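You operate a simulated robot arm through the tools that you are given. There is no shell and no other tool. Be economical: measure what you need, move in short steps, check, and stop when the job is done.

You are at the controls of a simulated robot arm. One attempt, no reset.

Task
Put the grey soap bottle on the dyno deck. Take the green-rim cup and put it on the white click card. Shut the wash bench drawer. Take the grey pad and put it on the rebuild card. Take the white bottle and put it on top of the orange pad. Put the blue sleeve in the red tote. Take the steel fitting from the top of the steel table and put it on top of the black canister there. Open the washer lid. The order is free. Set down upright: grey soap bottle, green-rim cup, white bottle, steel fitting.

The check looks at the end state, three seconds after you hand in, the way a careful person would. Anything else that was tipped, shoved, dropped, spilled or broken makes it a failure. Lids that push on must go on centred and level and be pressed home; caps that screw on are set level and turned clockwise until they are tight.

Robot
A 5-joint arm with a fingered hand on a trunk, on a base that drives. Base frame: it is fixed to the floor where the robot stands at the start and does not move with it; the origin is under the middle of the robot, x ahead of it, y to its left, z up; the surface under the hand at the start is at about z = 930. Units: mm, degrees, N and s.
With the tool pointing down near the work surface it reaches from about 260 to 560 mm from the robot's upright axis, wherever it stands. Its first joint turns from -115.0 to 115.0 degrees. Places, roughly: black canister (7x7x10 cm) [-1400, 500, 900]; blue sleeve (13x5x5 cm) [-1900, 200, 800]; click card [500, -1000, 1000]; dyno deck (29x15 cm) [540, 1900, 760]; green-rim cup [500, -500, 1000]; grey pad (7x10x3 cm) [-1200, -1300, 900]; grey soap bottle [500, 250, 1000]; orange pad (8x6x4 cm) [-3200, 2300, 900]; rebuild card [-1250, 3500, 750]; red tote (49x24x11 cm) [-1300, 200, 800]; steel fitting (4x4x5 cm) [-1400, 900, 800]; wash bench drawer [-1100, -1100, 800]; washer lid [-1400, -400, 900]; white bottle [-1750, -750, 1250]. The tool tilts only in the upright plane through the base axis and itself; it spins freely about its own axis. Payload 2.9 kg.
The TCP is the grasp point between the finger pads, 22 mm short of the fingertips. In the tool frame z runs along the fingers and y along their closing line. The gripper opens to 124 mm. The gripper's body begins 60 mm behind the TCP. The gripper is a hand of 3 fingers: y runs from the thumb to the fingers, the wrist lies at [0, 0, -218] in the tool frame.
Orientation is that of the tool frame in the base frame, as a unit quaternion [w, x, y, z]. With the fingers straight down and closing along the base's y, the tool's x points along the base's -x, its y along +y and its z along -z.

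Tools
- The arm moves only by the tool move_arm. Its argument "motion" is a list that holds one entry, the list of rows, each a list of 6 numbers: the shift along the tool's x, y, z in mm, then the turn, a rotation vector about the tool's x, y, z in degrees. In form: [[[x, y, z, rx, ry, rz], ...]]. A call has 1 to 12 rows; each row is the pose to reach, as a shift and turn from the pose commanded when the call began, along the tool's axes at that moment. A row lasts 0.2 s, in which the tool goes at most 50 mm and 8.6 degrees; a call with a longer step from one row to the next is refused whole. Where a pose cannot be reached the arm comes as near as it can. A force on the tool above 40 N (or 10 N above the force at the start of the call, whichever is more), or a blocked arm, ends the call early, and 0.2 s more pass. In this call time passes only in rows, and 0.2 s behind the last. The reply holds the time, the measured pose of the TCP, the force on the tool along the base axes, the opening and the grip force, in the units named above and with some noise, with the torque about the TCP (base axes, N m) and any sound that the robot's microphone picked up.
- Cameras (640 x 400 px; columns grow to the right, rows downward): "scene" is now at [9.1, 110, 1745.5]; the picture's right is [-0.46, -0.89, 0.00], its down [-0.70, 0.36, -0.62] and it looks along [0.55, -0.28, -0.79] (base axes); focal length 263 px, centre (320, 200). "wrist" rides on the gripper at [64, -37, -75] in the tool frame; the picture's right is [0.50, 0.87, 0.00], its down [-0.62, 0.36, -0.70] and it looks along [-0.61, 0.35, 0.71] (tool axes); focal length 230 px, centre (320, 200). There is no depth. A picture from a camera that has moved, and an enlarged one, comes with that camera's place and axes in the base frame and with its lens.
- get_image(camera): a new picture of that camera. The clock stands still meanwhile.
- lift_body(by): slides the trunk up (or, below 0, down) by that many mm; the arm and the scene camera ride with it, the base frame stays. It gives what a move gives, with no picture.
- base_move(legs): drives the robot by 1 to 6 legs, each [ahead, left, turn to the left] in mm, mm and degrees, along the robot's own axes; the way and the turn of a leg run together, so that a leg with both is an arc; at most 1500 mm and 180 degrees a leg. The arm and the cameras ride along, it lands a little off, and it stops where it bumps. It gives what a move gives.
- move_fingers(finger1, finger2, thumb_bend): sets how far each is bent, from 0 (flat) to 1 (curled in); at 0.3 the hand is open as for a grip, at 0.7 the pads meet at the TCP. One left out holds its place. A second passes; each finger stops where it meets its share of the squeeze, and holds until it gets a number again. It is the only way to open and close the hand. It gives what a move gives, with no picture; readings hold the bend of each and the force on the fingers (four entries, about 0 where the hand has none), thumb and palm.
- head_to(pan, tilt): turns the head with the scene camera to pan (to the left, within 155 degrees either way) and tilt (down, from -29 to 69), counted from straight ahead of the robot. It gives what a move gives.
- close_up(camera, box): a new picture of the part [left, top, right, bottom] of that camera's present view, enlarged. The clock stands still meanwhile.
- job_done(): hands the job in; it is judged then, once.

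Work in short steps. Places have to be worked out from the pictures, the camera data and where the tool is seen: move nearer, look again, correct. Check each grasp and each placing, and mend what went wrong. You have 207 turns and 180 pictures in all, those below and enlarged ones among them. Open the gripper and draw the arm clear of the work before you hand the job in, unless the task says otherwise; then end with one line.

The tools are called after "Call:" by a JSON object that holds its "name" and its "arguments". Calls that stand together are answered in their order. move_arm: Moves the arm, as the interface text tells. Its arguments: {"type":"object","properties":{"motion":{"type":"array"}},"required":["motion"]} The other tools are called the same way: lift_body (by) slides the trunk up or down; move_fingers (finger1, finger2, thumb_bend) moves the fingers one by one; base_move (legs) drives the base; head_to (pan, tilt) turns the head that bears the scene camera; get_image (camera) takes a picture; close_up (camera, box) takes an enlarged picture of a part of a camera's view; job_done () hands the job in.

At the start:

```text
t: 0.0
eef_pos: [331.4, -109.9, 1159.7]
ee_rot: [0.001, -0.001, 1.0, 0.0]
ft_force: [0.0, -0.1, 0.0]
moment: [-0.02, -0.02, 0.01]
grip_width: 123.9
gripper_force: 0.0
shape: jaw
bend: [0.3, 0.3, 0.3]
finger forces: [0.1, 0.0, 0.1, 0.0, 0.1, 0.0]
trunk travel left (down, up): [-850.0, 140.0]
robot x, y, heading: [0.2, -0.5, 0.0]
head pan, tilt: [-27.3, 51.8]
```

scene: 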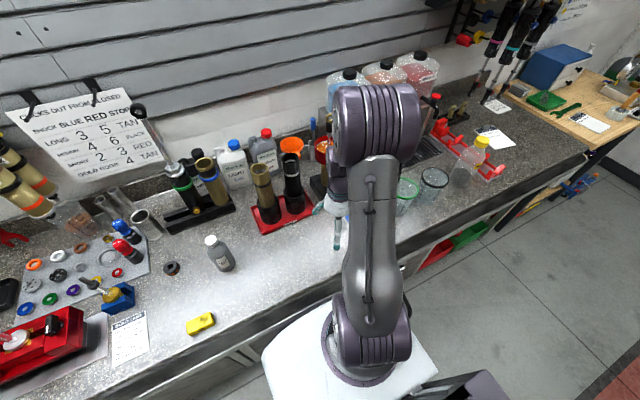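
wrist: 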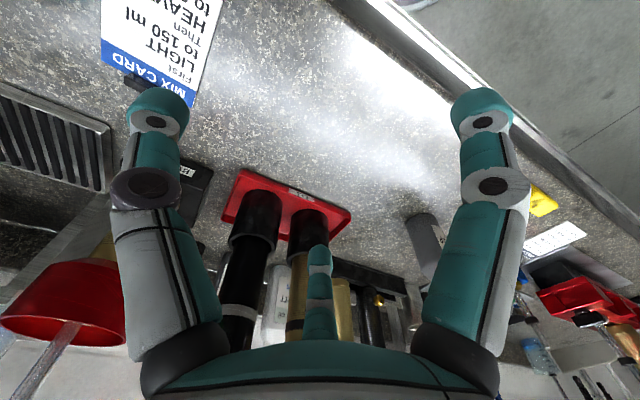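

I'll look closely at the bench first to locate the soap bottle and cup.

Call:
{"name": "close_up", "arguments": {"camera": "scene", "box": [160, 180, 300, 340]}}

Call:
{"name": "close_up", "arguments": {"camera": "scene", "box": [370, 60, 640, 240]}}

```text
2.50 times, centred on (230, 260) of scene
camera zoom: at [9.1, 110.0, 1745.5], right [-0.46, -0.89, 0.0], down [-0.7, 0.36, -0.62], along [0.55, -0.28, -0.79], focal length 658 px, centre (545, 50)
```

zoom: 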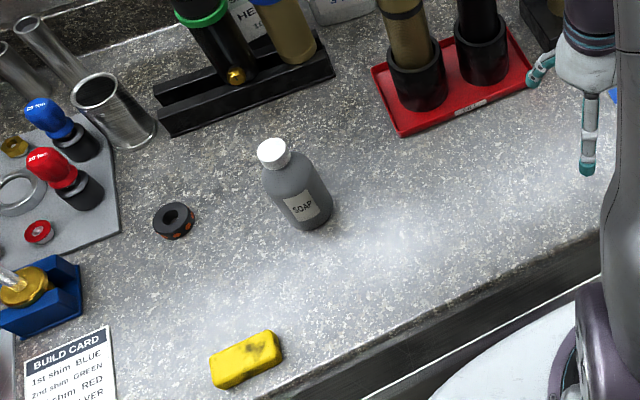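

```text
2.22 times, centred on (505, 150) of scene
camera zoom: at [9.1, 110.0, 1745.5], right [-0.46, -0.89, 0.0], down [-0.7, 0.36, -0.62], along [0.55, -0.28, -0.79], focal length 584 px, centre (-91, 311)
```

zoom: 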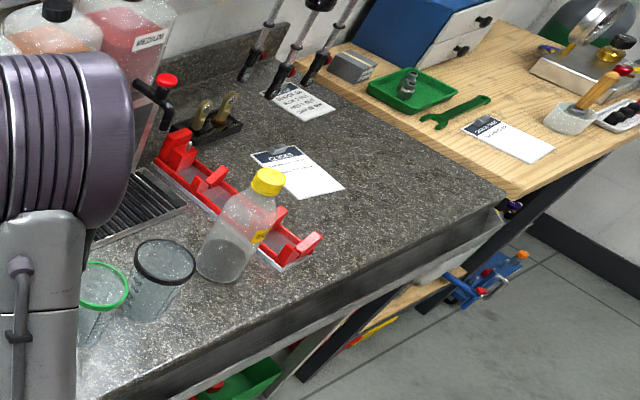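

The soap bottle stands at about (480, 225), and is roughly 65 mm across and 140 mm tall. I'll move above it and check with the wrist camera.

Call:
{"name": "move_arm", "arguments": {"motion": [[[-18, 40, 0, 0, 0, 0], [-36, 80, 0, 0, 0, 0], [-54, 120, 0, 0, 0, 0], [-72, 160, 0, 0, 0, 0], [-90, 200, 0, 0, 0, 0], [-108, 240, 0, 0, 0, 0], [-126, 280, 0, 0, 0, 0], [-140, 310, 0, 0, 0, 0], [-145, 330, 0, 0, 0, 0]]]}}

Call:
{"name": "get_image", "arguments": {"camera": "wrist"}}

Call:
{"name": "get_image", "arguments": {"camera": "scene"}}

```text
t: 2.0
eef_pos: [477.0, 222.5, 1158.7]
ee_rot: [0.0, 0.001, 1.0, 0.0]
ft_force: [0.4, -0.7, -0.1]
moment: [-0.01, 0.0, -0.01]
grip_width: 124.0
gripper_force: 0.1
shape: jaw
bend: [0.3, 0.3, 0.3]
finger forces: [0.1, 0.1, 0.0, 0.2, 0.0, 0.0]
trunk travel left (down, up): [-850.0, 140.0]
robot x, y, heading: [-1.6, 0.0, -0.1]
head pan, tilt: [-27.3, 51.8]
```

```text
175 pictures are left
camera wrist: at [412.9, 185.3, 1233.6], right [-0.5, 0.87, 0.0], down [0.62, 0.36, 0.7], along [0.61, 0.35, -0.71], focal length 230 px, centre (320, 200)
```

wrist: 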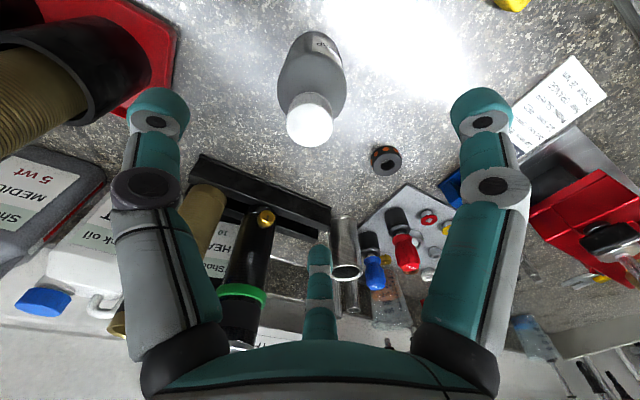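

```text
174 pictures are left
camera scene: at [9.3, 111.1, 1745.4], right [-0.46, -0.89, 0.0], down [-0.7, 0.36, -0.62], along [0.55, -0.28, -0.79], focal length 263 px, centre (320, 200)
```

scene: 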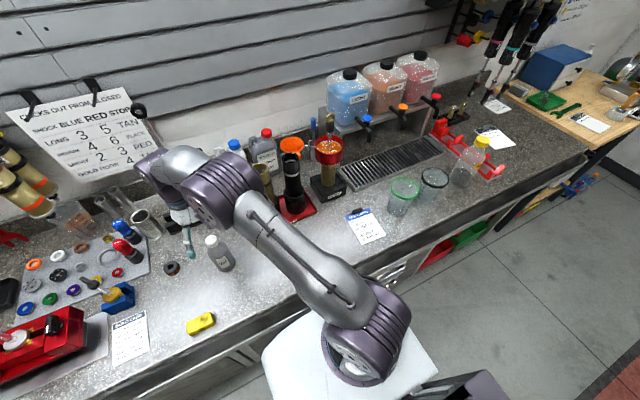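

The two views put the bottle axis near (481, 216) with the cap top at z≈1090. I need to see its shoulder before choosing a grasp height.

Call:
{"name": "close_up", "arguments": {"camera": "scene", "box": [190, 220, 254, 284]}}

Call:
{"name": "close_up", "arguments": {"camera": "wrist", "box": [240, 0, 400, 160]}}

```text
6.25 times, centred on (222, 252) of scene
camera zoom: at [9.3, 111.1, 1745.4], right [-0.46, -0.89, 0.0], down [-0.7, 0.36, -0.62], along [0.55, -0.28, -0.79], focal length 1644 px, centre (932, -125)
```

zoom: 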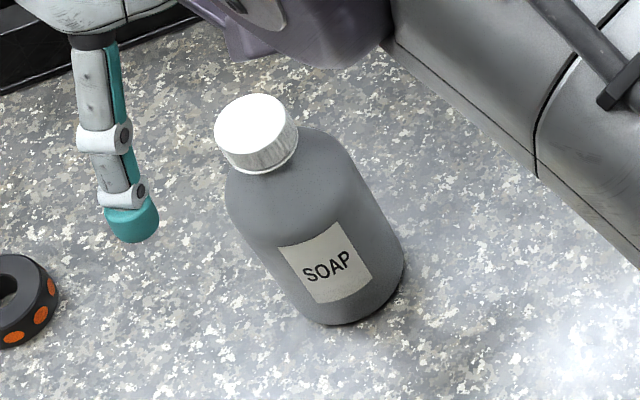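

```text
2.50 times, centred on (320, 80) of wrist
camera zoom: at [412.9, 185.3, 1233.6], right [-0.5, 0.87, 0.0], down [0.62, 0.36, 0.7], along [0.61, 0.35, -0.71], focal length 575 px, centre (320, 500)
```

zoom: 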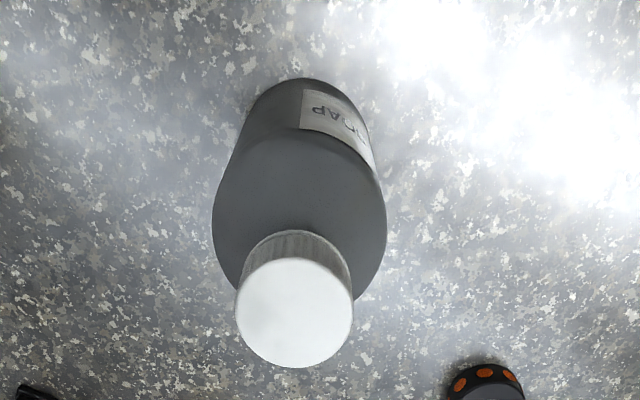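

The bottle is too tall for a straight-down grip because the palm would reach the cap first, so I'll tilt the tool. First I draw back radially and spin so the closing line is tangential.

Call:
{"name": "move_arm", "arguments": {"motion": [[[32, -16, 0, 0, 0, -8], [64, -32, 0, 0, 0, -16], [98, -49, 0, 0, 0, -24.5]]]}}

Call:
{"name": "move_arm", "arguments": {"motion": [[[0, 0, 10, 0, -8, 0], [0, 0, 20, 0, -16, 0], [0, 0, 30, 0, -24, 0], [0, 0, 40, 0, -32, 0], [0, 0, 50, 0, -40, 0], [0, 0, 65, 0, -48, 0], [0, 0, 80, 0, -55, 0], [0, 0, 95, 0, -60, 0]]]}}

Call:
{"name": "get_image", "arguments": {"camera": "wrist"}}

```text
t: 2.8
eef_pos: [378.7, 172.9, 1157.3]
ee_rot: [0.002, -0.213, 0.977, 0.0]
ft_force: [0.4, 0.6, 0.3]
moment: [-0.01, -0.02, 0.02]
grip_width: 123.9
gripper_force: 0.0
shape: jaw
bend: [0.3, 0.3, 0.3]
finger forces: [0.0, 0.0, 0.0, 0.0, 0.0, 0.1]
trunk travel left (down, up): [-850.0, 140.0]
robot x, y, heading: [1.6, -0.7, 0.1]
head pan, tilt: [-27.3, 51.8]
```

```text
t: 4.6
eef_pos: [390.2, 153.8, 1062.7]
ee_rot: [0.489, -0.185, 0.846, 0.109]
ft_force: [-0.9, 0.5, 0.4]
moment: [0.02, -0.04, -0.02]
grip_width: 123.6
gripper_force: 0.0
shape: jaw
bend: [0.3, 0.3, 0.3]
finger forces: [0.1, 0.0, 0.0, 0.0, 0.0, 0.0]
out of reach, approached as far as the arm can: row 2, 3, 4, 5, 6, 7, 8
trunk travel left (down, up): [-850.0, 140.0]
robot x, y, heading: [-0.8, 1.7, -0.0]
head pan, tilt: [-27.3, 51.8]
```

```text
171 pictures are left
camera wrist: at [317.1, 79.7, 1044.6], right [-0.59, 0.68, -0.43], down [-0.42, 0.2, 0.89], along [0.69, 0.7, 0.17], focal length 230 px, centre (320, 200)
```

wrist: 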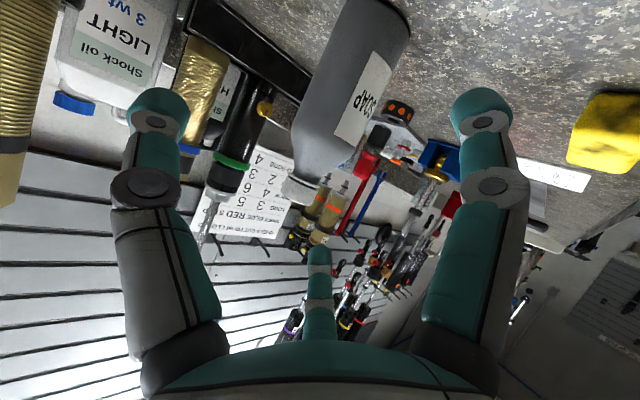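

The arm's plane differs slightly from mine because its axis isn't exactly at the origin. I correct the azimuth so the approach line runs through the bottle.

Call:
{"name": "move_arm", "arguments": {"motion": [[[-3, -5, 19, -2.34, 0, -1.35]]]}}

Call:
{"name": "get_image", "arguments": {"camera": "scene"}}

Call:
{"name": "get_image", "arguments": {"camera": "wrist"}}

```text
t: 5.0
eef_pos: [400.8, 171.7, 1055.8]
ee_rot: [0.487, -0.202, 0.842, 0.114]
ft_force: [0.4, -0.8, 0.5]
moment: [0.01, -0.03, 0.01]
grip_width: 123.8
gripper_force: 0.1
shape: jaw
bend: [0.3, 0.3, 0.3]
finger forces: [0.0, 0.0, 0.1, 0.0, 0.0, 0.1]
out of reach, approached as far as the arm can: row 1
trunk travel left (down, up): [-850.0, 140.0]
robot x, y, heading: [-1.0, 0.4, -0.2]
head pan, tilt: [-27.3, 51.8]
```

```text
170 pictures are left
camera scene: at [9.4, 111.1, 1745.4], right [-0.46, -0.89, 0.0], down [-0.7, 0.36, -0.62], along [0.55, -0.28, -0.79], focal length 263 px, centre (320, 200)
```

scene: 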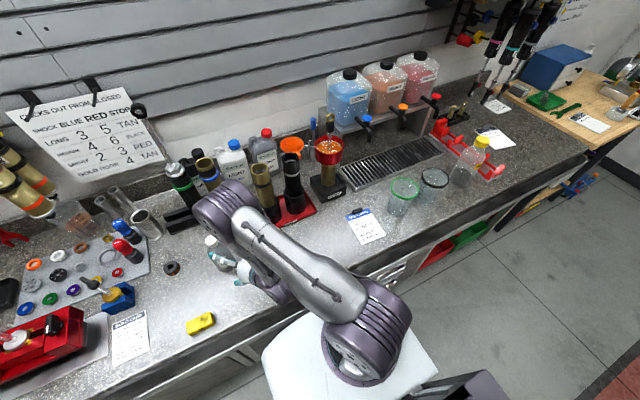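

```text
169 pictures are left
camera wrist: at [331.1, 95.8, 1038.2], right [-0.61, 0.66, -0.44], down [-0.43, 0.19, 0.88], along [0.66, 0.73, 0.17], focal length 230 px, centre (320, 200)
```

wrist: 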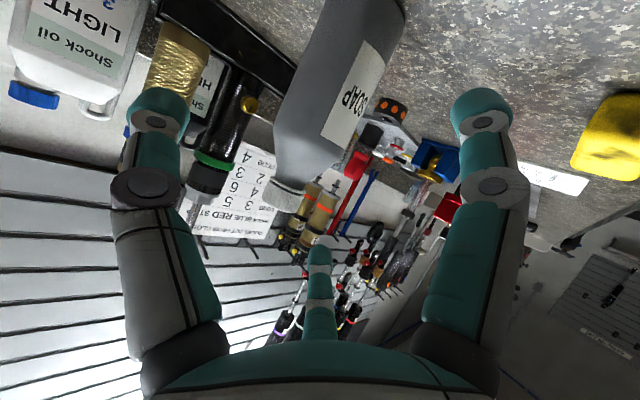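

The bottle is about 8 mm left of the tool line, and a 60° tilt would put the lower finger too near the bench. I switch to a 40° tilt and re-centre at a stand-off of about 100 mm.

Call:
{"name": "move_arm", "arguments": {"motion": [[[-16, 1, 3, 0, 7, 0], [-32, 2, 5, 0, 14, 0], [-47, 3, 8, 0, 20, 0]]]}}

Call:
{"name": "get_image", "arguments": {"camera": "wrist"}}

```text
t: 5.8
eef_pos: [425.9, 189.8, 1094.6]
ee_rot: [0.333, -0.222, 0.913, 0.082]
ft_force: [-0.3, -0.9, -0.3]
moment: [-0.01, 0.04, -0.02]
grip_width: 123.7
gripper_force: 0.0
shape: jaw
bend: [0.3, 0.3, 0.3]
finger forces: [0.0, 0.0, 0.0, 0.1, 0.0, 0.1]
trunk travel left (down, up): [-850.0, 140.0]
robot x, y, heading: [-4.3, 2.6, -0.1]
head pan, tilt: [-27.3, 51.8]
```

```text
168 pictures are left
camera wrist: at [356.2, 112.4, 1109.8], right [-0.74, 0.59, -0.32], down [-0.14, 0.33, 0.93], along [0.66, 0.73, -0.16], focal length 230 px, centre (320, 200)
```

wrist: 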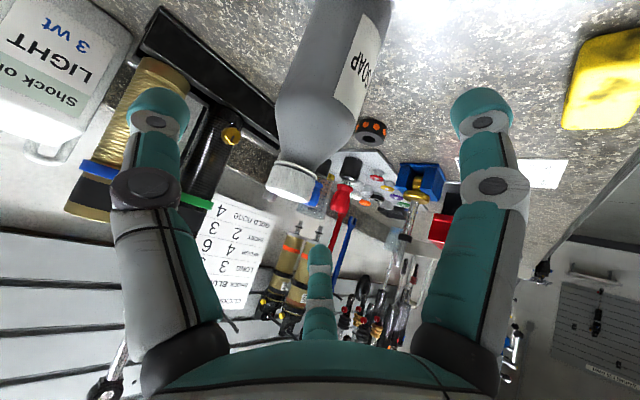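

The tool line passes within about 5 mm of the bottle axis. I advance 100 mm along the fingers.

Call:
{"name": "move_arm", "arguments": {"motion": [[[0, 0, 25, 0, 0, 0], [0, -1, 50, 0, 0, 0], [0, -2, 75, 0, 0, 0], [0, -3, 100, 0, 0, 0]]]}}

Call:
{"name": "get_image", "arguments": {"camera": "wrist"}}

Call:
{"name": "close_up", "arguments": {"camera": "scene", "box": [160, 180, 300, 320]}}

```text
t: 6.8
eef_pos: [485.3, 217.9, 1015.9]
ee_rot: [0.332, -0.221, 0.914, 0.08]
ft_force: [-1.0, 0.0, 0.0]
moment: [-0.01, 0.0, -0.01]
grip_width: 124.2
gripper_force: 0.0
shape: jaw
bend: [0.3, 0.3, 0.3]
finger forces: [0.0, 0.6, 0.0, 0.1, 0.0, 0.0]
trunk travel left (down, up): [-850.0, 140.0]
robot x, y, heading: [-4.2, -0.2, 0.3]
head pan, tilt: [-27.3, 51.8]
```

```text
167 pictures are left
camera wrist: at [414.1, 140.4, 1032.1], right [-0.74, 0.6, -0.32], down [-0.14, 0.33, 0.93], along [0.66, 0.73, -0.16], focal length 230 px, centre (320, 200)
```

wrist: 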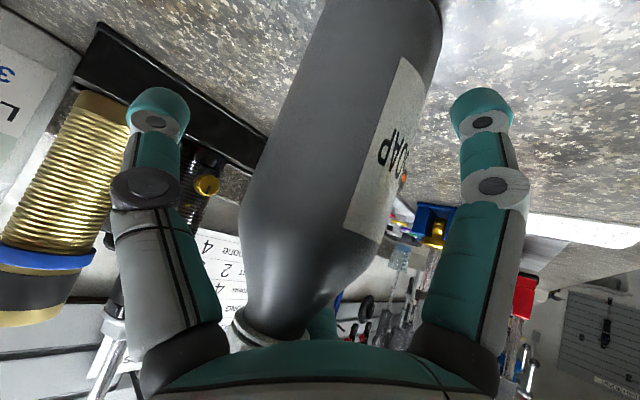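

```text
2.86 times, centred on (230, 250) of scene
camera zoom: at [10.0, 110.7, 1745.5], right [-0.46, -0.89, 0.0], down [-0.7, 0.36, -0.62], along [0.55, -0.28, -0.79], focal length 752 px, centre (577, 57)
```

zoom: 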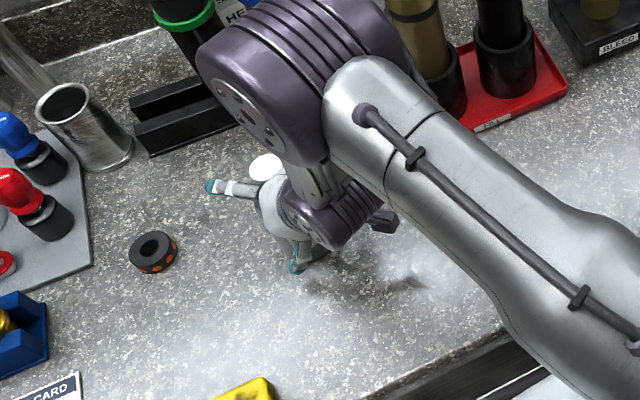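

The bottle sits between the thumb and fingers. I close the hand.

Call:
{"name": "move_fingers", "arguments": {"finger1": 0.7, "finger2": 0.7, "thumb_bend": 0.7}}

Call:
{"name": "get_image", "arguments": {"camera": "wrist"}}

```text
t: 7.8
eef_pos: [483.0, 217.3, 1017.7]
ee_rot: [0.333, -0.221, 0.913, 0.08]
ft_force: [-0.9, -0.2, 4.6]
moment: [-0.02, 0.13, -0.01]
grip_width: 55.5
gripper_force: 21.5
shape: fingers
bend: [0.46, 0.57, 0.54]
finger forces: [10.9, 11.9, 0.1, 0.0, 20.1, 0.0]
trunk travel left (down, up): [-850.0, 140.0]
robot x, y, heading: [0.2, 0.8, 0.2]
head pan, tilt: [-27.3, 51.8]
```

```text
165 pictures are left
camera wrist: at [413.3, 139.8, 1032.9], right [-0.74, 0.6, -0.32], down [-0.14, 0.33, 0.93], along [0.66, 0.73, -0.15], focal length 230 px, centre (320, 200)
```

wrist: 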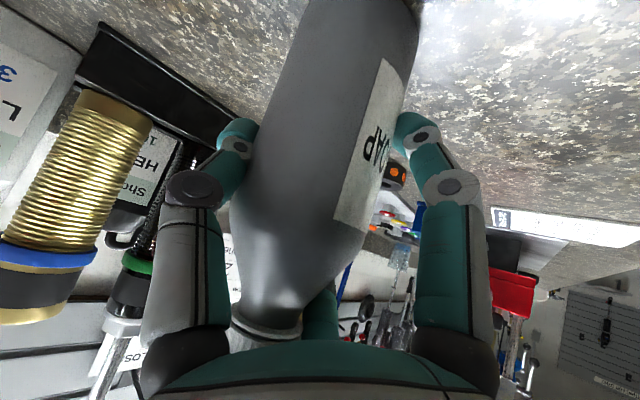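

The grip is firm (about 20 N). I lift with the trunk and then check.

Call:
{"name": "lift_body", "arguments": {"by": 80}}

Call:
{"name": "get_image", "arguments": {"camera": "wrist"}}

Call:
{"name": "head_to", "arguments": {"pan": 75, "tilt": 35}}

Call:
{"name": "get_image", "arguments": {"camera": "scene"}}

```text
t: 9.0
eef_pos: [484.0, 217.4, 1095.8]
ee_rot: [0.333, -0.221, 0.913, 0.081]
ft_force: [0.6, 0.8, -2.6]
moment: [0.05, 0.02, -0.02]
grip_width: 55.7
gripper_force: 20.1
shape: fingers
bend: [0.47, 0.57, 0.54]
finger forces: [9.0, 12.1, 0.0, 0.0, 19.4, 0.0]
trunk travel left (down, up): [-930.0, 60.0]
robot x, y, heading: [1.2, 0.4, 0.2]
head pan, tilt: [-27.3, 51.8]
```

```text
164 pictures are left
camera wrist: at [413.8, 140.2, 1112.5], right [-0.74, 0.6, -0.32], down [-0.14, 0.33, 0.93], along [0.66, 0.73, -0.16], focal length 230 px, centre (320, 200)
```

wrist: 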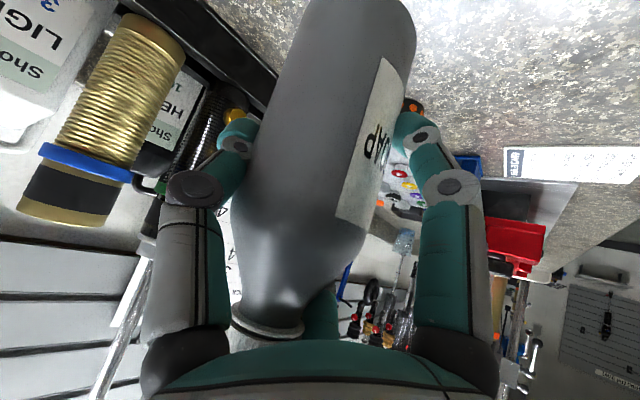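

```text
t: 10.8
eef_pos: [483.2, 217.1, 1096.9]
ee_rot: [0.332, -0.221, 0.913, 0.081]
ft_force: [-0.1, -0.6, -2.7]
moment: [0.0, 0.04, 0.01]
grip_width: 55.4
gripper_force: 20.1
shape: fingers
bend: [0.47, 0.57, 0.54]
finger forces: [8.9, 12.1, 0.1, 0.0, 19.3, 0.0]
trunk travel left (down, up): [-930.0, 60.0]
robot x, y, heading: [2.1, 2.5, -0.3]
head pan, tilt: [75.0, 35.0]
```

```text
163 pictures are left
camera scene: at [-34.2, 230.0, 1849.5], right [0.97, -0.26, 0.0], down [-0.15, -0.55, -0.82], along [0.21, 0.79, -0.57], focal length 263 px, centre (320, 200)
```

scene: 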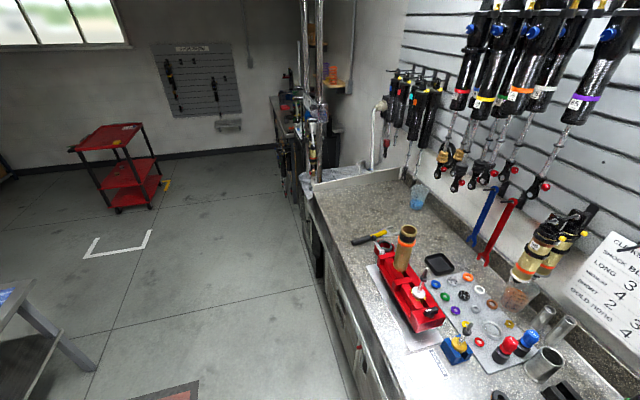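

The bottle is held upright. I back off from the bench, drive left toward the dyno, and look.

Call:
{"name": "base_move", "arguments": {"legs": [[-300, 0, 0], [0, 1300, 0]]}}

Call:
{"name": "head_to", "arguments": {"pan": 30, "tilt": 40}}

Call:
{"name": "get_image", "arguments": {"camera": "scene"}}

```text
t: 19.1
eef_pos: [179.8, 1548.9, 1096.7]
ee_rot: [0.333, -0.223, 0.913, 0.081]
ft_force: [-0.4, -0.6, -2.9]
moment: [0.01, 0.03, -0.02]
grip_width: 55.3
gripper_force: 20.0
shape: fingers
bend: [0.47, 0.57, 0.54]
finger forces: [8.7, 11.9, 0.0, 0.1, 19.3, 0.0]
trunk travel left (down, up): [-930.0, 60.0]
robot x, y, heading: [-302.8, 1330.5, 0.5]
head pan, tilt: [75.0, 35.0]
```

```text
t: 20.2
eef_pos: [179.8, 1549.3, 1096.5]
ee_rot: [0.332, -0.223, 0.913, 0.081]
ft_force: [0.7, 1.3, -3.1]
moment: [0.0, 0.06, -0.01]
grip_width: 55.5
gripper_force: 19.9
shape: fingers
bend: [0.47, 0.57, 0.54]
finger forces: [8.8, 11.9, 0.0, 0.0, 19.3, 0.0]
trunk travel left (down, up): [-930.0, 60.0]
robot x, y, heading: [-304.5, 1325.9, 0.5]
head pan, tilt: [30.0, 40.0]
```

```text
162 pictures are left
camera scene: at [-287.5, 1517.4, 1842.0], right [0.51, -0.86, 0.0], down [-0.55, -0.33, -0.77], along [0.66, 0.39, -0.64], focal length 263 px, centre (320, 200)
```

scene: 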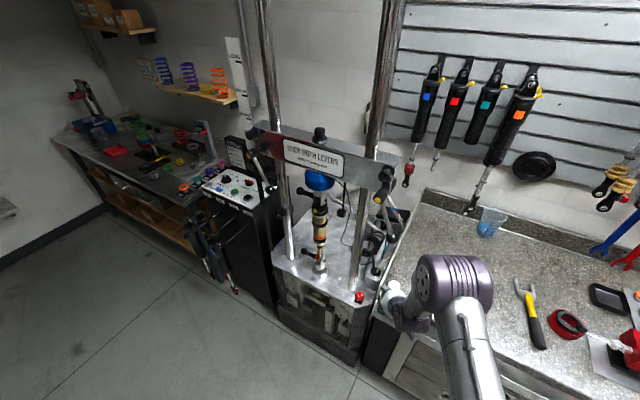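

The dyno is in view. I zoom in to find free space on its deck.

Call:
{"name": "close_up", "arguments": {"camera": "scene", "box": [240, 160, 440, 340]}}

```text
2.22 times, centred on (340, 250) of scene
camera zoom: at [-287.5, 1517.4, 1842.0], right [0.51, -0.86, 0.0], down [-0.55, -0.33, -0.77], along [0.66, 0.39, -0.64], focal length 584 px, centre (276, 89)
```

zoom: 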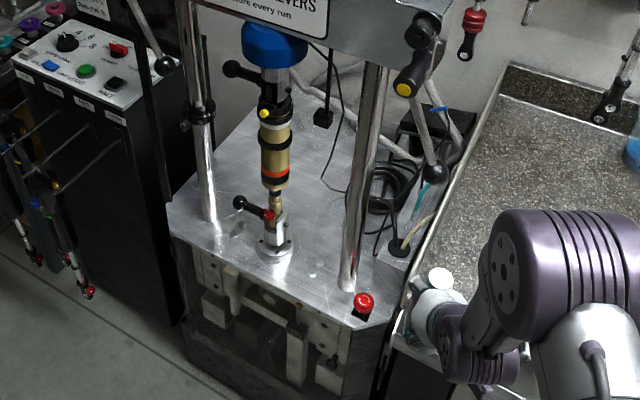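

The deck's free area lies behind the right post, so I'll come at it from the right, over the bench end. I move closer to get a better look.

Call:
{"name": "base_move", "arguments": {"legs": [[290, -30, 0]]}}

Call:
{"name": "head_to", "arguments": {"pan": 42, "tilt": 48}}

Call:
{"name": "get_image", "arguments": {"camera": "scene"}}

Call:
{"name": "get_image", "arguments": {"camera": "wrist"}}

```text
t: 22.2
eef_pos: [469.1, 1523.4, 1096.6]
ee_rot: [0.333, -0.223, 0.913, 0.08]
ft_force: [-0.1, -0.1, -3.1]
moment: [0.01, -0.02, 0.03]
grip_width: 55.5
gripper_force: 20.2
shape: fingers
bend: [0.47, 0.57, 0.54]
finger forces: [8.7, 12.0, 0.1, 0.1, 19.3, 0.1]
trunk travel left (down, up): [-930.0, 60.0]
robot x, y, heading: [-12.8, 1303.3, 0.4]
head pan, tilt: [30.0, 40.0]
```

```text
t: 22.9
eef_pos: [470.0, 1521.9, 1096.6]
ee_rot: [0.331, -0.224, 0.913, 0.081]
ft_force: [0.2, 0.1, -3.8]
moment: [0.04, 0.01, -0.03]
grip_width: 55.7
gripper_force: 20.1
shape: fingers
bend: [0.47, 0.57, 0.54]
finger forces: [8.7, 11.9, 0.0, 0.0, 19.3, 0.0]
trunk travel left (down, up): [-930.0, 60.0]
robot x, y, heading: [-13.0, 1298.9, 0.6]
head pan, tilt: [42.0, 48.0]
```

```text
160 pictures are left
camera scene: at [-11.8, 1499.8, 1830.6], right [0.67, -0.74, 0.0], down [-0.55, -0.5, -0.67], along [0.49, 0.45, -0.74], focal length 263 px, centre (320, 200)
```

scene: 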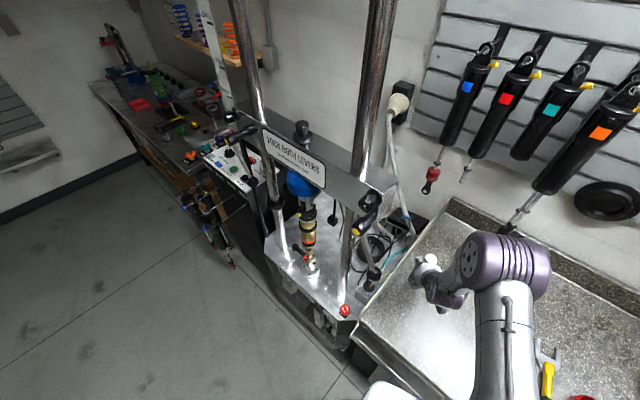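

```text
159 pictures are left
camera wrist: at [400.5, 1445.4, 1112.2], right [-0.74, 0.59, -0.32], down [-0.14, 0.33, 0.93], along [0.66, 0.74, -0.16], focal length 230 px, centre (320, 200)
```

wrist: 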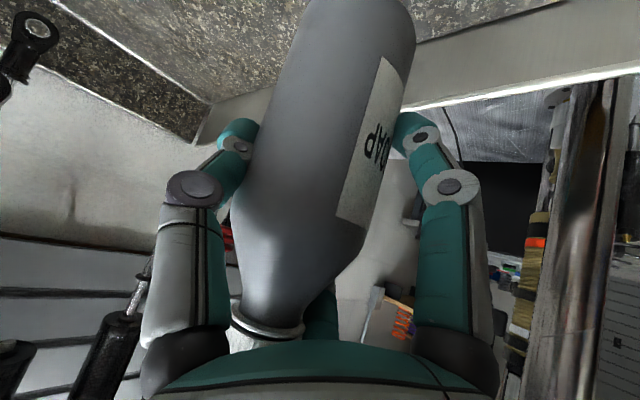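

Call:
{"name": "close_up", "arguments": {"camera": "scene", "box": [250, 160, 450, 350]}}

```text
2.11 times, centred on (350, 255) of scene
camera zoom: at [-11.8, 1499.8, 1830.6], right [0.67, -0.74, 0.0], down [-0.55, -0.5, -0.67], along [0.49, 0.45, -0.74], focal length 554 px, centre (257, 84)
```

zoom: 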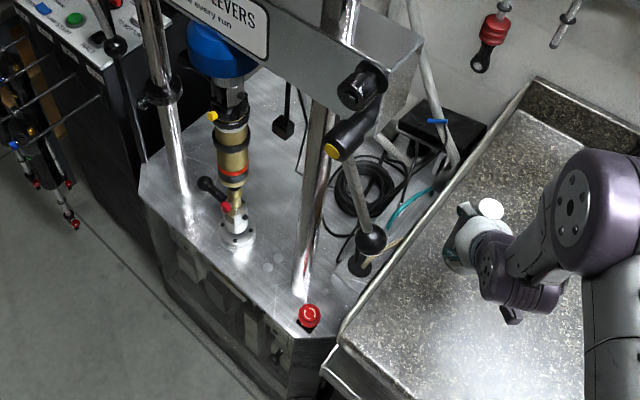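

A lever and the end post block the right side, so the only way in is the gap between the shock and the right post, and that needs a slimmer grip. I'll set the bottle down on the clear bench here and re-grip it by the cap from above.

Call:
{"name": "lift_body", "arguments": {"by": -78}}

Call:
{"name": "close_up", "arguments": {"camera": "scene", "box": [380, 220, 520, 360]}}

```text
t: 24.1
eef_pos: [467.6, 1523.1, 1019.2]
ee_rot: [0.331, -0.223, 0.913, 0.08]
ft_force: [-0.8, 0.5, -3.5]
moment: [0.04, -0.02, 0.0]
grip_width: 55.3
gripper_force: 19.8
shape: fingers
bend: [0.47, 0.57, 0.54]
finger forces: [8.6, 12.0, 0.0, 0.0, 19.2, 0.0]
trunk travel left (down, up): [-852.0, 138.0]
robot x, y, heading: [-12.1, 1303.1, 0.3]
head pan, tilt: [42.0, 48.0]
```

```text
2.86 times, centred on (450, 290) of scene
camera zoom: at [-13.1, 1499.7, 1752.5], right [0.67, -0.74, 0.0], down [-0.55, -0.5, -0.67], along [0.49, 0.45, -0.74], focal length 752 px, centre (-51, -57)
```

zoom: 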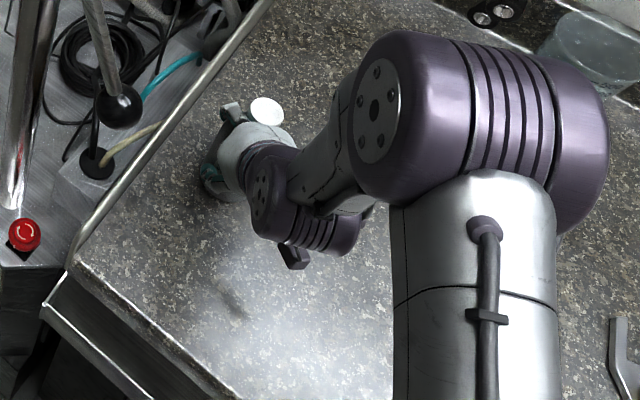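

Bottle is nearly down. I lower the last few millimetres while watching the force.

Call:
{"name": "lift_body", "arguments": {"by": -3}}

```text
t: 24.6
eef_pos: [468.8, 1523.4, 1018.6]
ee_rot: [0.334, -0.224, 0.912, 0.081]
ft_force: [1.6, 0.4, 10.9]
moment: [-0.01, 0.07, 0.01]
grip_width: 55.5
gripper_force: 22.0
shape: fingers
bend: [0.47, 0.57, 0.54]
finger forces: [10.8, 13.2, 0.0, 0.0, 20.5, 0.1]
trunk travel left (down, up): [-849.0, 141.0]
robot x, y, heading: [-16.1, 1303.8, 0.3]
head pan, tilt: [42.0, 48.0]
```

The bottle is touching the bench. I release it and back out along the tool axis.

Call:
{"name": "move_fingers", "arguments": {"finger1": 0.3, "finger2": 0.3, "thumb_bend": 0.3}}

Call:
{"name": "move_arm", "arguments": {"motion": [[[0, 0, -40, 0, 0, 0], [0, 0, -80, 0, 0, 0], [0, 0, -120, 0, 0, 0], [0, 0, -160, 0, 0, 0]]]}}

Call:
{"name": "get_image", "arguments": {"camera": "scene"}}

Call:
{"name": "get_image", "arguments": {"camera": "wrist"}}

```text
t: 25.6
eef_pos: [467.7, 1523.8, 1016.2]
ee_rot: [0.332, -0.224, 0.913, 0.081]
ft_force: [0.0, -0.3, 0.5]
moment: [0.01, -0.02, 0.0]
grip_width: 103.4
gripper_force: 0.0
shape: fingers
bend: [0.3, 0.3, 0.3]
finger forces: [0.0, 0.0, 0.0, 0.1, 0.0, 0.1]
trunk travel left (down, up): [-849.0, 141.0]
robot x, y, heading: [-13.9, 1302.0, 0.5]
head pan, tilt: [42.0, 48.0]
```

```text
t: 26.6
eef_pos: [374.5, 1473.4, 1138.2]
ee_rot: [0.333, -0.224, 0.912, 0.082]
ft_force: [0.4, -0.6, 0.5]
moment: [-0.03, -0.02, 0.04]
grip_width: 103.7
gripper_force: 0.0
shape: fingers
bend: [0.3, 0.3, 0.3]
finger forces: [0.0, 0.0, 0.0, 0.1, 0.1, 0.0]
trunk travel left (down, up): [-849.0, 141.0]
robot x, y, heading: [-13.0, 1300.4, 0.4]
head pan, tilt: [42.0, 48.0]
```

```text
156 pictures are left
camera scene: at [-16.1, 1498.2, 1749.7], right [0.67, -0.74, 0.0], down [-0.55, -0.5, -0.67], along [0.5, 0.45, -0.74], focal length 263 px, centre (320, 200)
```

scene: 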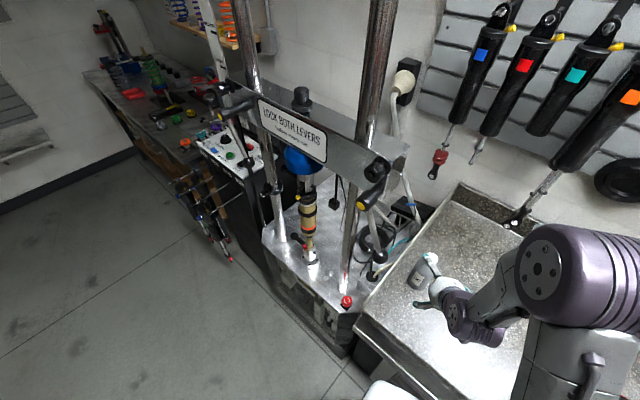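

```text
155 pictures are left
camera wrist: at [306.5, 1396.7, 1153.7], right [-0.74, 0.59, -0.32], down [-0.15, 0.33, 0.93], along [0.66, 0.74, -0.15], focal length 230 px, centre (320, 200)
```

wrist: 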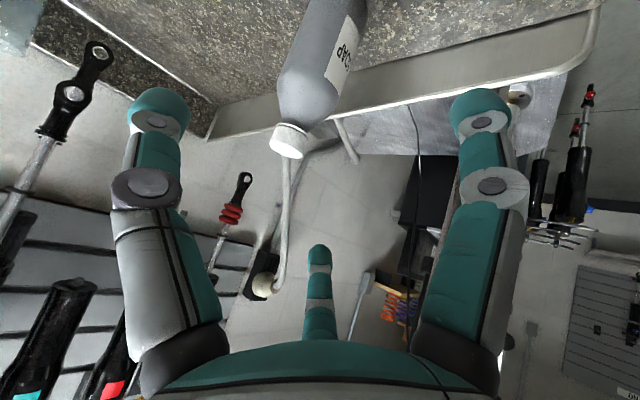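

Bottle stands fine at about (475, 1523). Before re-gripping I'll measure the dyno gap from straight in front.

Call:
{"name": "base_move", "arguments": {"legs": [[-300, 0, 0], [0, 400, 0]]}}

Call:
{"name": "head_to", "arguments": {"pan": 0, "tilt": 50}}

Call:
{"name": "get_image", "arguments": {"camera": "scene"}}

Call:
{"name": "get_image", "arguments": {"camera": "wrist"}}

```text
t: 30.7
eef_pos: [83.0, 1857.7, 1137.0]
ee_rot: [0.332, -0.217, 0.914, 0.079]
ft_force: [-0.3, -0.1, -0.4]
moment: [0.01, 0.04, 0.01]
grip_width: 103.5
gripper_force: 0.1
shape: fingers
bend: [0.3, 0.3, 0.3]
finger forces: [0.1, 0.0, 0.0, 0.0, 0.0, 0.0]
trunk travel left (down, up): [-849.0, 141.0]
robot x, y, heading: [-313.0, 1693.4, -0.4]
head pan, tilt: [42.0, 48.0]
```

```text
t: 31.8
eef_pos: [80.8, 1857.3, 1137.8]
ee_rot: [0.332, -0.217, 0.914, 0.079]
ft_force: [-0.1, -0.1, -0.8]
moment: [0.0, 0.02, -0.04]
grip_width: 103.4
gripper_force: 0.0
shape: fingers
bend: [0.3, 0.3, 0.3]
finger forces: [0.1, 0.0, 0.2, 0.0, 0.1, 0.1]
trunk travel left (down, up): [-849.0, 141.0]
robot x, y, heading: [-310.3, 1690.2, -0.4]
head pan, tilt: [0.0, 50.0]
```

```text
154 pictures are left
camera scene: at [-291.2, 1835.3, 1746.9], right [-0.01, -1.0, 0.0], down [-0.77, 0.01, -0.64], along [0.64, 0.0, -0.77], focal length 263 px, centre (320, 200)
```

scene: 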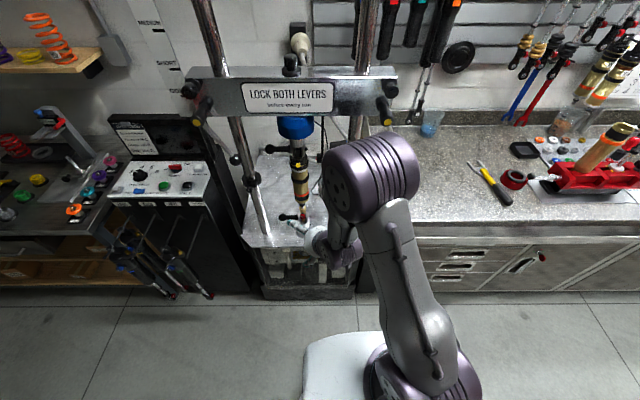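

```text
153 pictures are left
camera wrist: at [11.2, 1781.2, 1152.8], right [-0.73, 0.6, -0.32], down [-0.14, 0.33, 0.93], along [0.67, 0.73, -0.16], focal length 230 px, centre (320, 200)
```

wrist: 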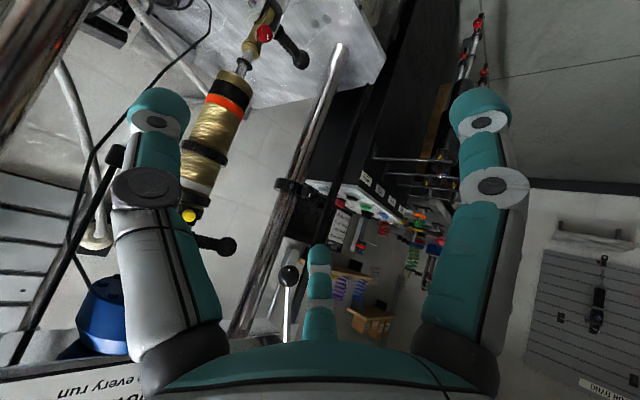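

The arm hides the gap, so I set the tool vertical and swing it to the right for a clear view.

Call:
{"name": "move_arm", "arguments": {"motion": [[[0, 0, -8, 0, 8, 0], [0, 0, -16, 0, 16, 0], [0, 0, -24, 0, 24, 0], [0, 0, -32, 0, 32, 0], [0, 0, -40, 0, 40, 0]]]}}

Call:
{"name": "move_arm", "arguments": {"motion": [[[0, -48, 0, 0, 0, 8], [0, -96, 0, 0, 0, 16], [0, -144, 0, 0, 0, 24], [0, -192, 0, 0, 0, 24], [0, -240, 0, 0, 0, 24], [0, -288, 0, 0, 0, 24], [10, -330, 0, 0, 0, 24], [30, -370, 0, 0, 0, 24]]]}}

Call:
{"name": "get_image", "arguments": {"camera": "scene"}}

```text
t: 33.0
eef_pos: [59.4, 1846.2, 1169.3]
ee_rot: [-0.001, -0.231, 0.973, 0.0]
ft_force: [-0.1, 0.3, -0.2]
moment: [0.0, 0.03, 0.0]
grip_width: 103.7
gripper_force: 0.0
shape: fingers
bend: [0.3, 0.3, 0.3]
finger forces: [0.1, 0.0, 0.0, 0.1, 0.1, 0.0]
trunk travel left (down, up): [-849.0, 141.0]
robot x, y, heading: [-311.9, 1692.1, -0.5]
head pan, tilt: [0.0, 50.0]
```

```text
t: 34.8
eef_pos: [198.5, 1498.9, 1163.2]
ee_rot: [0.0, -0.023, 1.0, 0.001]
ft_force: [0.3, 0.3, -0.2]
moment: [0.02, 0.02, -0.01]
grip_width: 103.7
gripper_force: 0.1
shape: fingers
bend: [0.3, 0.3, 0.3]
finger forces: [0.1, 0.0, 0.0, 0.1, 0.0, 0.0]
trunk travel left (down, up): [-849.0, 141.0]
robot x, y, heading: [-313.2, 1690.7, -0.7]
head pan, tilt: [0.0, 50.0]
```

```text
152 pictures are left
camera scene: at [-291.4, 1832.8, 1747.1], right [-0.01, -1.0, 0.0], down [-0.77, 0.01, -0.64], along [0.64, 0.0, -0.77], focal length 263 px, centre (320, 200)
```

scene: 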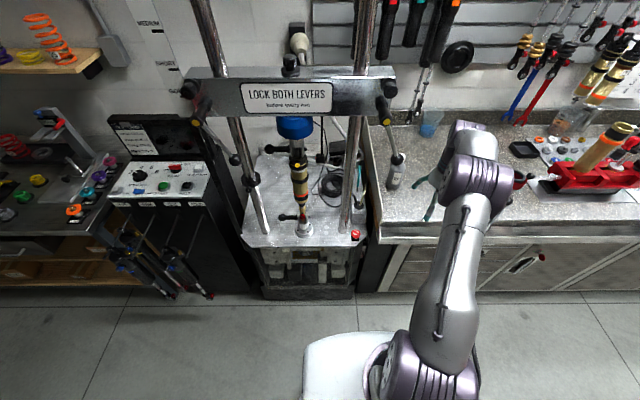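

Call:
{"name": "close_up", "arguments": {"camera": "scene", "box": [220, 60, 420, 260]}}

```text
2.00 times, centred on (320, 160) of scene
camera zoom: at [-291.4, 1832.8, 1747.1], right [-0.01, -1.0, 0.0], down [-0.77, 0.01, -0.64], along [0.64, 0.0, -0.77], focal length 526 px, centre (320, 280)
```

zoom: 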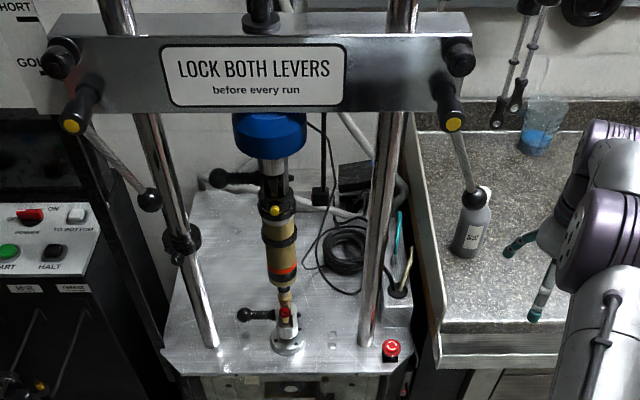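

The front view gives these positions: posts at y≈1731 and 2077, shock at y≈1905, plane x≈342. That leaves a gap of about 122 mm centred near y=1810. I check what lies on the deck behind it.

Call:
{"name": "close_up", "arguments": {"camera": "scene", "box": [295, 140, 375, 240]}}

Call:
{"name": "close_up", "arguments": {"camera": "scene", "box": [360, 110, 520, 210]}}

```text
4.00 times, centred on (335, 190) of scene
camera zoom: at [-291.4, 1832.8, 1747.1], right [-0.01, -1.0, 0.0], down [-0.77, 0.01, -0.64], along [0.64, 0.0, -0.77], focal length 1052 px, centre (260, 240)
```

zoom: 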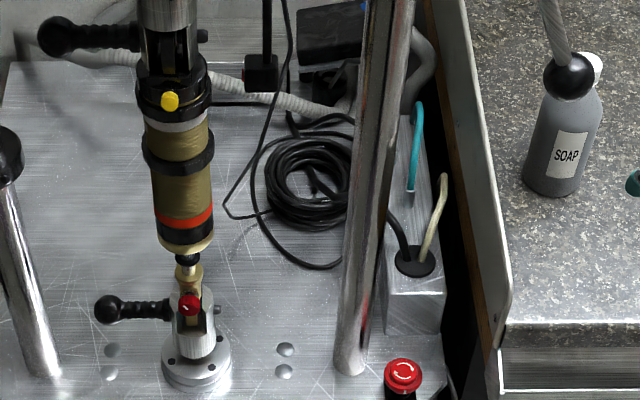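

```text
4.00 times, centred on (440, 160) of scene
camera zoom: at [-291.4, 1832.8, 1747.1], right [-0.01, -1.0, 0.0], down [-0.77, 0.01, -0.64], along [0.64, 0.0, -0.77], focal length 1052 px, centre (-160, 360)
```

zoom: 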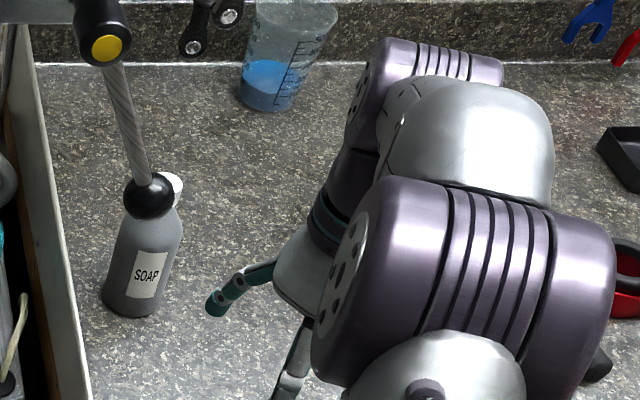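

Plan: re-grip the cap with a spin that keeps the hand slim (about ±51 mm), then pass through the gap to x≈420, y≈1808. I drive back to the bottle first.

Call:
{"name": "base_move", "arguments": {"legs": [[0, -271, 0.7], [300, 0, 0]]}}

Call:
{"name": "head_to", "arguments": {"pan": 10, "tilt": 55}}

Call:
{"name": "get_image", "arguments": {"camera": "scene"}}

```text
t: 38.4
eef_pos: [500.9, 1237.7, 1164.6]
ee_rot: [0.001, -0.025, 1.0, 0.0]
ft_force: [0.4, 0.5, 0.0]
moment: [0.01, 0.04, -0.01]
grip_width: 103.7
gripper_force: 0.1
shape: fingers
bend: [0.3, 0.3, 0.3]
finger forces: [0.1, 0.0, 0.1, 0.0, 0.1, 0.1]
trunk travel left (down, up): [-849.0, 141.0]
robot x, y, heading: [-11.9, 1424.0, 0.3]
head pan, tilt: [0.0, 50.0]
```

```text
t: 39.1
eef_pos: [502.0, 1236.4, 1164.3]
ee_rot: [-0.001, -0.026, 1.0, 0.0]
ft_force: [0.3, -0.4, 1.3]
moment: [0.02, 0.0, -0.01]
grip_width: 103.9
gripper_force: 0.0
shape: fingers
bend: [0.3, 0.3, 0.3]
finger forces: [0.0, 0.0, 0.0, 0.0, 0.1, 0.1]
trunk travel left (down, up): [-849.0, 141.0]
robot x, y, heading: [-9.7, 1421.3, -0.2]
head pan, tilt: [10.0, 55.0]
```

```text
148 pictures are left
camera scene: at [3.4, 1579.4, 1740.4], right [0.17, -0.99, 0.0], down [-0.81, -0.14, -0.57], along [0.57, 0.1, -0.82], focal length 263 px, centre (320, 200)
```

scene: 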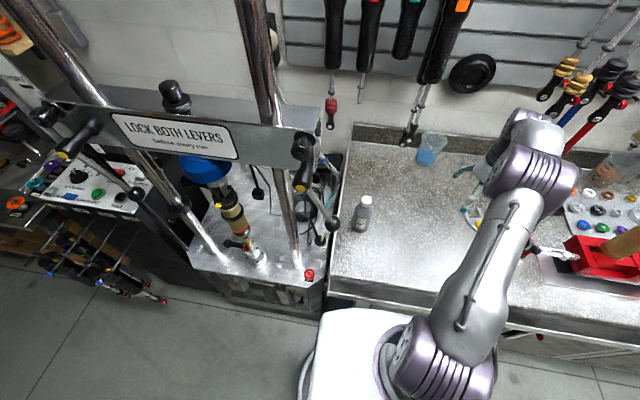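

Cap is at about (482, 1524, 1085). I move above it while spinning the tool by 63°.

Call:
{"name": "move_arm", "arguments": {"motion": [[[0, 32, 0, 0, 0, 8], [0, 64, 0, 0, 0, 16], [1, 96, 0, 0, 0, 24], [2, 128, 0, 0, 0, 32], [2, 160, 0, 0, 0, 40], [3, 192, 0, 0, 0, 48], [4, 224, 0, 0, 0, 56], [5, 256, 0, 0, 0, 63], [5, 288, 0, 0, 0, 63]]]}}

Call:
{"name": "get_image", "arguments": {"camera": "wrist"}}

Call:
{"name": "get_image", "arguments": {"camera": "scene"}}

```text
t: 41.1
eef_pos: [481.1, 1528.5, 1162.6]
ee_rot: [0.001, 0.501, 0.866, -0.001]
ft_force: [-0.1, 0.1, 0.2]
moment: [-0.01, 0.0, -0.01]
grip_width: 103.8
gripper_force: 0.0
shape: fingers
bend: [0.3, 0.3, 0.3]
finger forces: [0.1, 0.1, 0.0, 0.0, 0.0, 0.1]
trunk travel left (down, up): [-849.0, 141.0]
robot x, y, heading: [-11.9, 1419.9, -0.0]
head pan, tilt: [10.0, 55.0]
```

```text
147 pictures are left
camera wrist: at [416.5, 1566.2, 1237.5], right [0.5, 0.87, 0.0], down [0.62, -0.36, 0.7], along [0.61, -0.35, -0.71], focal length 230 px, centre (320, 200)
```

wrist: 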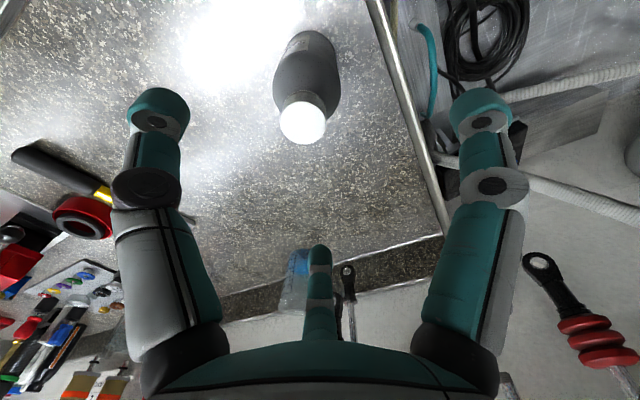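

```text
146 pictures are left
camera scene: at [2.9, 1581.3, 1740.2], right [0.17, -0.99, 0.0], down [-0.81, -0.14, -0.57], along [0.56, 0.1, -0.82], focal length 263 px, centre (320, 200)
```

scene: 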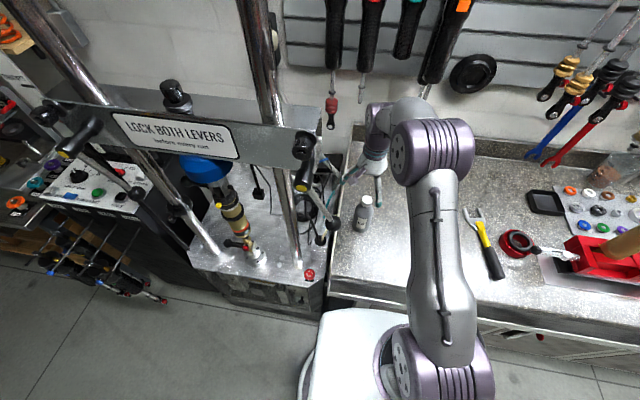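

The wrist view puts the cap at about (477, 1519). I correct and come down to just above it.

Call:
{"name": "move_arm", "arguments": {"motion": [[[-3, -4, 20, 0, 0, 0], [-6, -8, 40, 0, 0, 0], [-6, -8, 55, 0, 0, 0]]]}}

Call:
{"name": "get_image", "arguments": {"camera": "wrist"}}

Call:
{"name": "close_up", "arguments": {"camera": "scene", "box": [320, 140, 440, 260]}}

```text
t: 41.9
eef_pos: [479.4, 1518.5, 1107.2]
ee_rot: [0.0, 0.5, 0.866, 0.0]
ft_force: [-0.1, 0.6, -0.1]
moment: [-0.04, -0.01, 0.03]
grip_width: 103.7
gripper_force: 0.0
shape: fingers
bend: [0.3, 0.3, 0.3]
finger forces: [0.0, 0.0, 0.0, 0.0, 0.0, 0.0]
trunk travel left (down, up): [-849.0, 141.0]
robot x, y, heading: [-10.3, 1423.0, -0.1]
head pan, tilt: [10.0, 55.0]
```

```text
145 pictures are left
camera wrist: at [415.4, 1555.3, 1182.3], right [0.5, 0.87, 0.0], down [0.62, -0.36, 0.7], along [0.61, -0.35, -0.71], focal length 230 px, centre (320, 200)
```

wrist: 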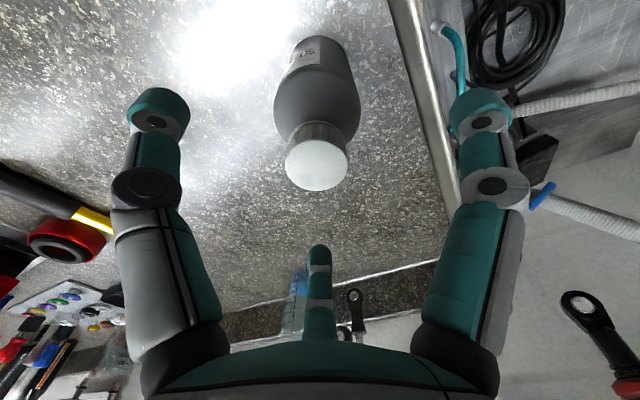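

```text
3.33 times, centred on (380, 200) of scene
camera zoom: at [3.1, 1579.5, 1740.4], right [0.17, -0.99, 0.0], down [-0.81, -0.14, -0.57], along [0.56, 0.1, -0.82], focal length 877 px, centre (120, 200)
```

zoom: 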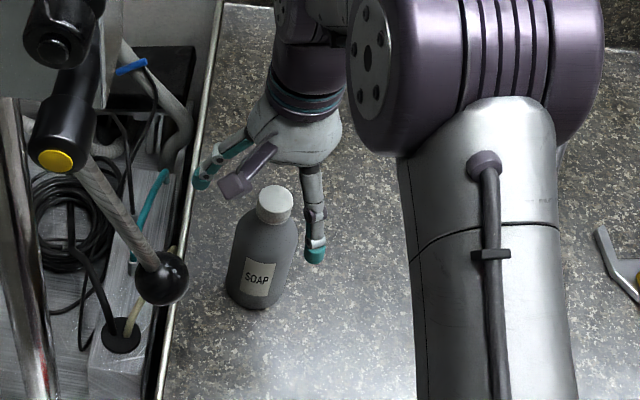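

Two wrist views fix the cap top at (475, 1519, 1087). I descend to TCP z≈1081 around the cap and close.

Call:
{"name": "move_arm", "arguments": {"motion": [[[2, -3, 13, 0, 0, 0], [2, -3, 26, 0, 0, 0]]]}}

Call:
{"name": "move_fingers", "arguments": {"finger1": 0.7, "finger2": 0.7, "thumb_bend": 0.7}}

Call:
{"name": "get_image", "arguments": {"camera": "wrist"}}

```text
t: 42.5
eef_pos: [475.7, 1516.8, 1081.5]
ee_rot: [0.0, 0.5, 0.866, 0.0]
ft_force: [-0.3, 1.1, -0.3]
moment: [0.02, -0.02, -0.04]
grip_width: 103.8
gripper_force: 0.0
shape: fingers
bend: [0.3, 0.3, 0.3]
finger forces: [0.0, 0.0, 0.0, 0.0, 0.0, 0.1]
trunk travel left (down, up): [-849.0, 141.0]
robot x, y, heading: [-10.5, 1421.1, 0.2]
head pan, tilt: [10.0, 55.0]
```

```text
t: 43.5
eef_pos: [474.5, 1517.8, 1082.8]
ee_rot: [0.0, 0.5, 0.866, 0.0]
ft_force: [0.0, 0.2, 0.4]
moment: [0.01, 0.06, 0.04]
grip_width: 17.1
gripper_force: 8.2
shape: fingers
bend: [0.61, 0.62, 0.64]
finger forces: [5.4, 4.7, 0.0, 0.0, 6.7, 0.1]
trunk travel left (down, up): [-849.0, 141.0]
robot x, y, heading: [-8.7, 1423.7, 0.0]
head pan, tilt: [10.0, 55.0]
```

```text
143 pictures are left
camera wrist: at [410.1, 1555.0, 1157.2], right [0.5, 0.87, 0.0], down [0.62, -0.36, 0.7], along [0.61, -0.35, -0.71], focal length 230 px, centre (320, 200)
```

wrist: 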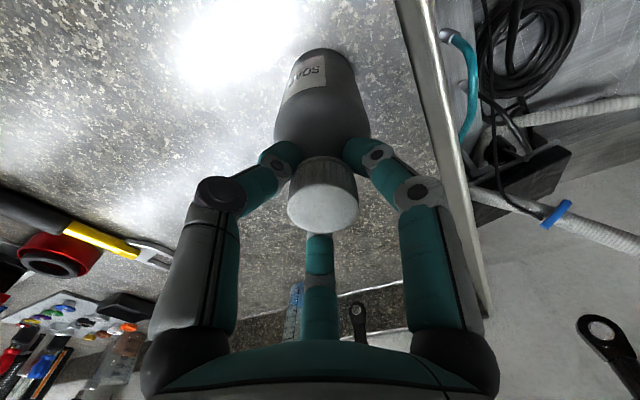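

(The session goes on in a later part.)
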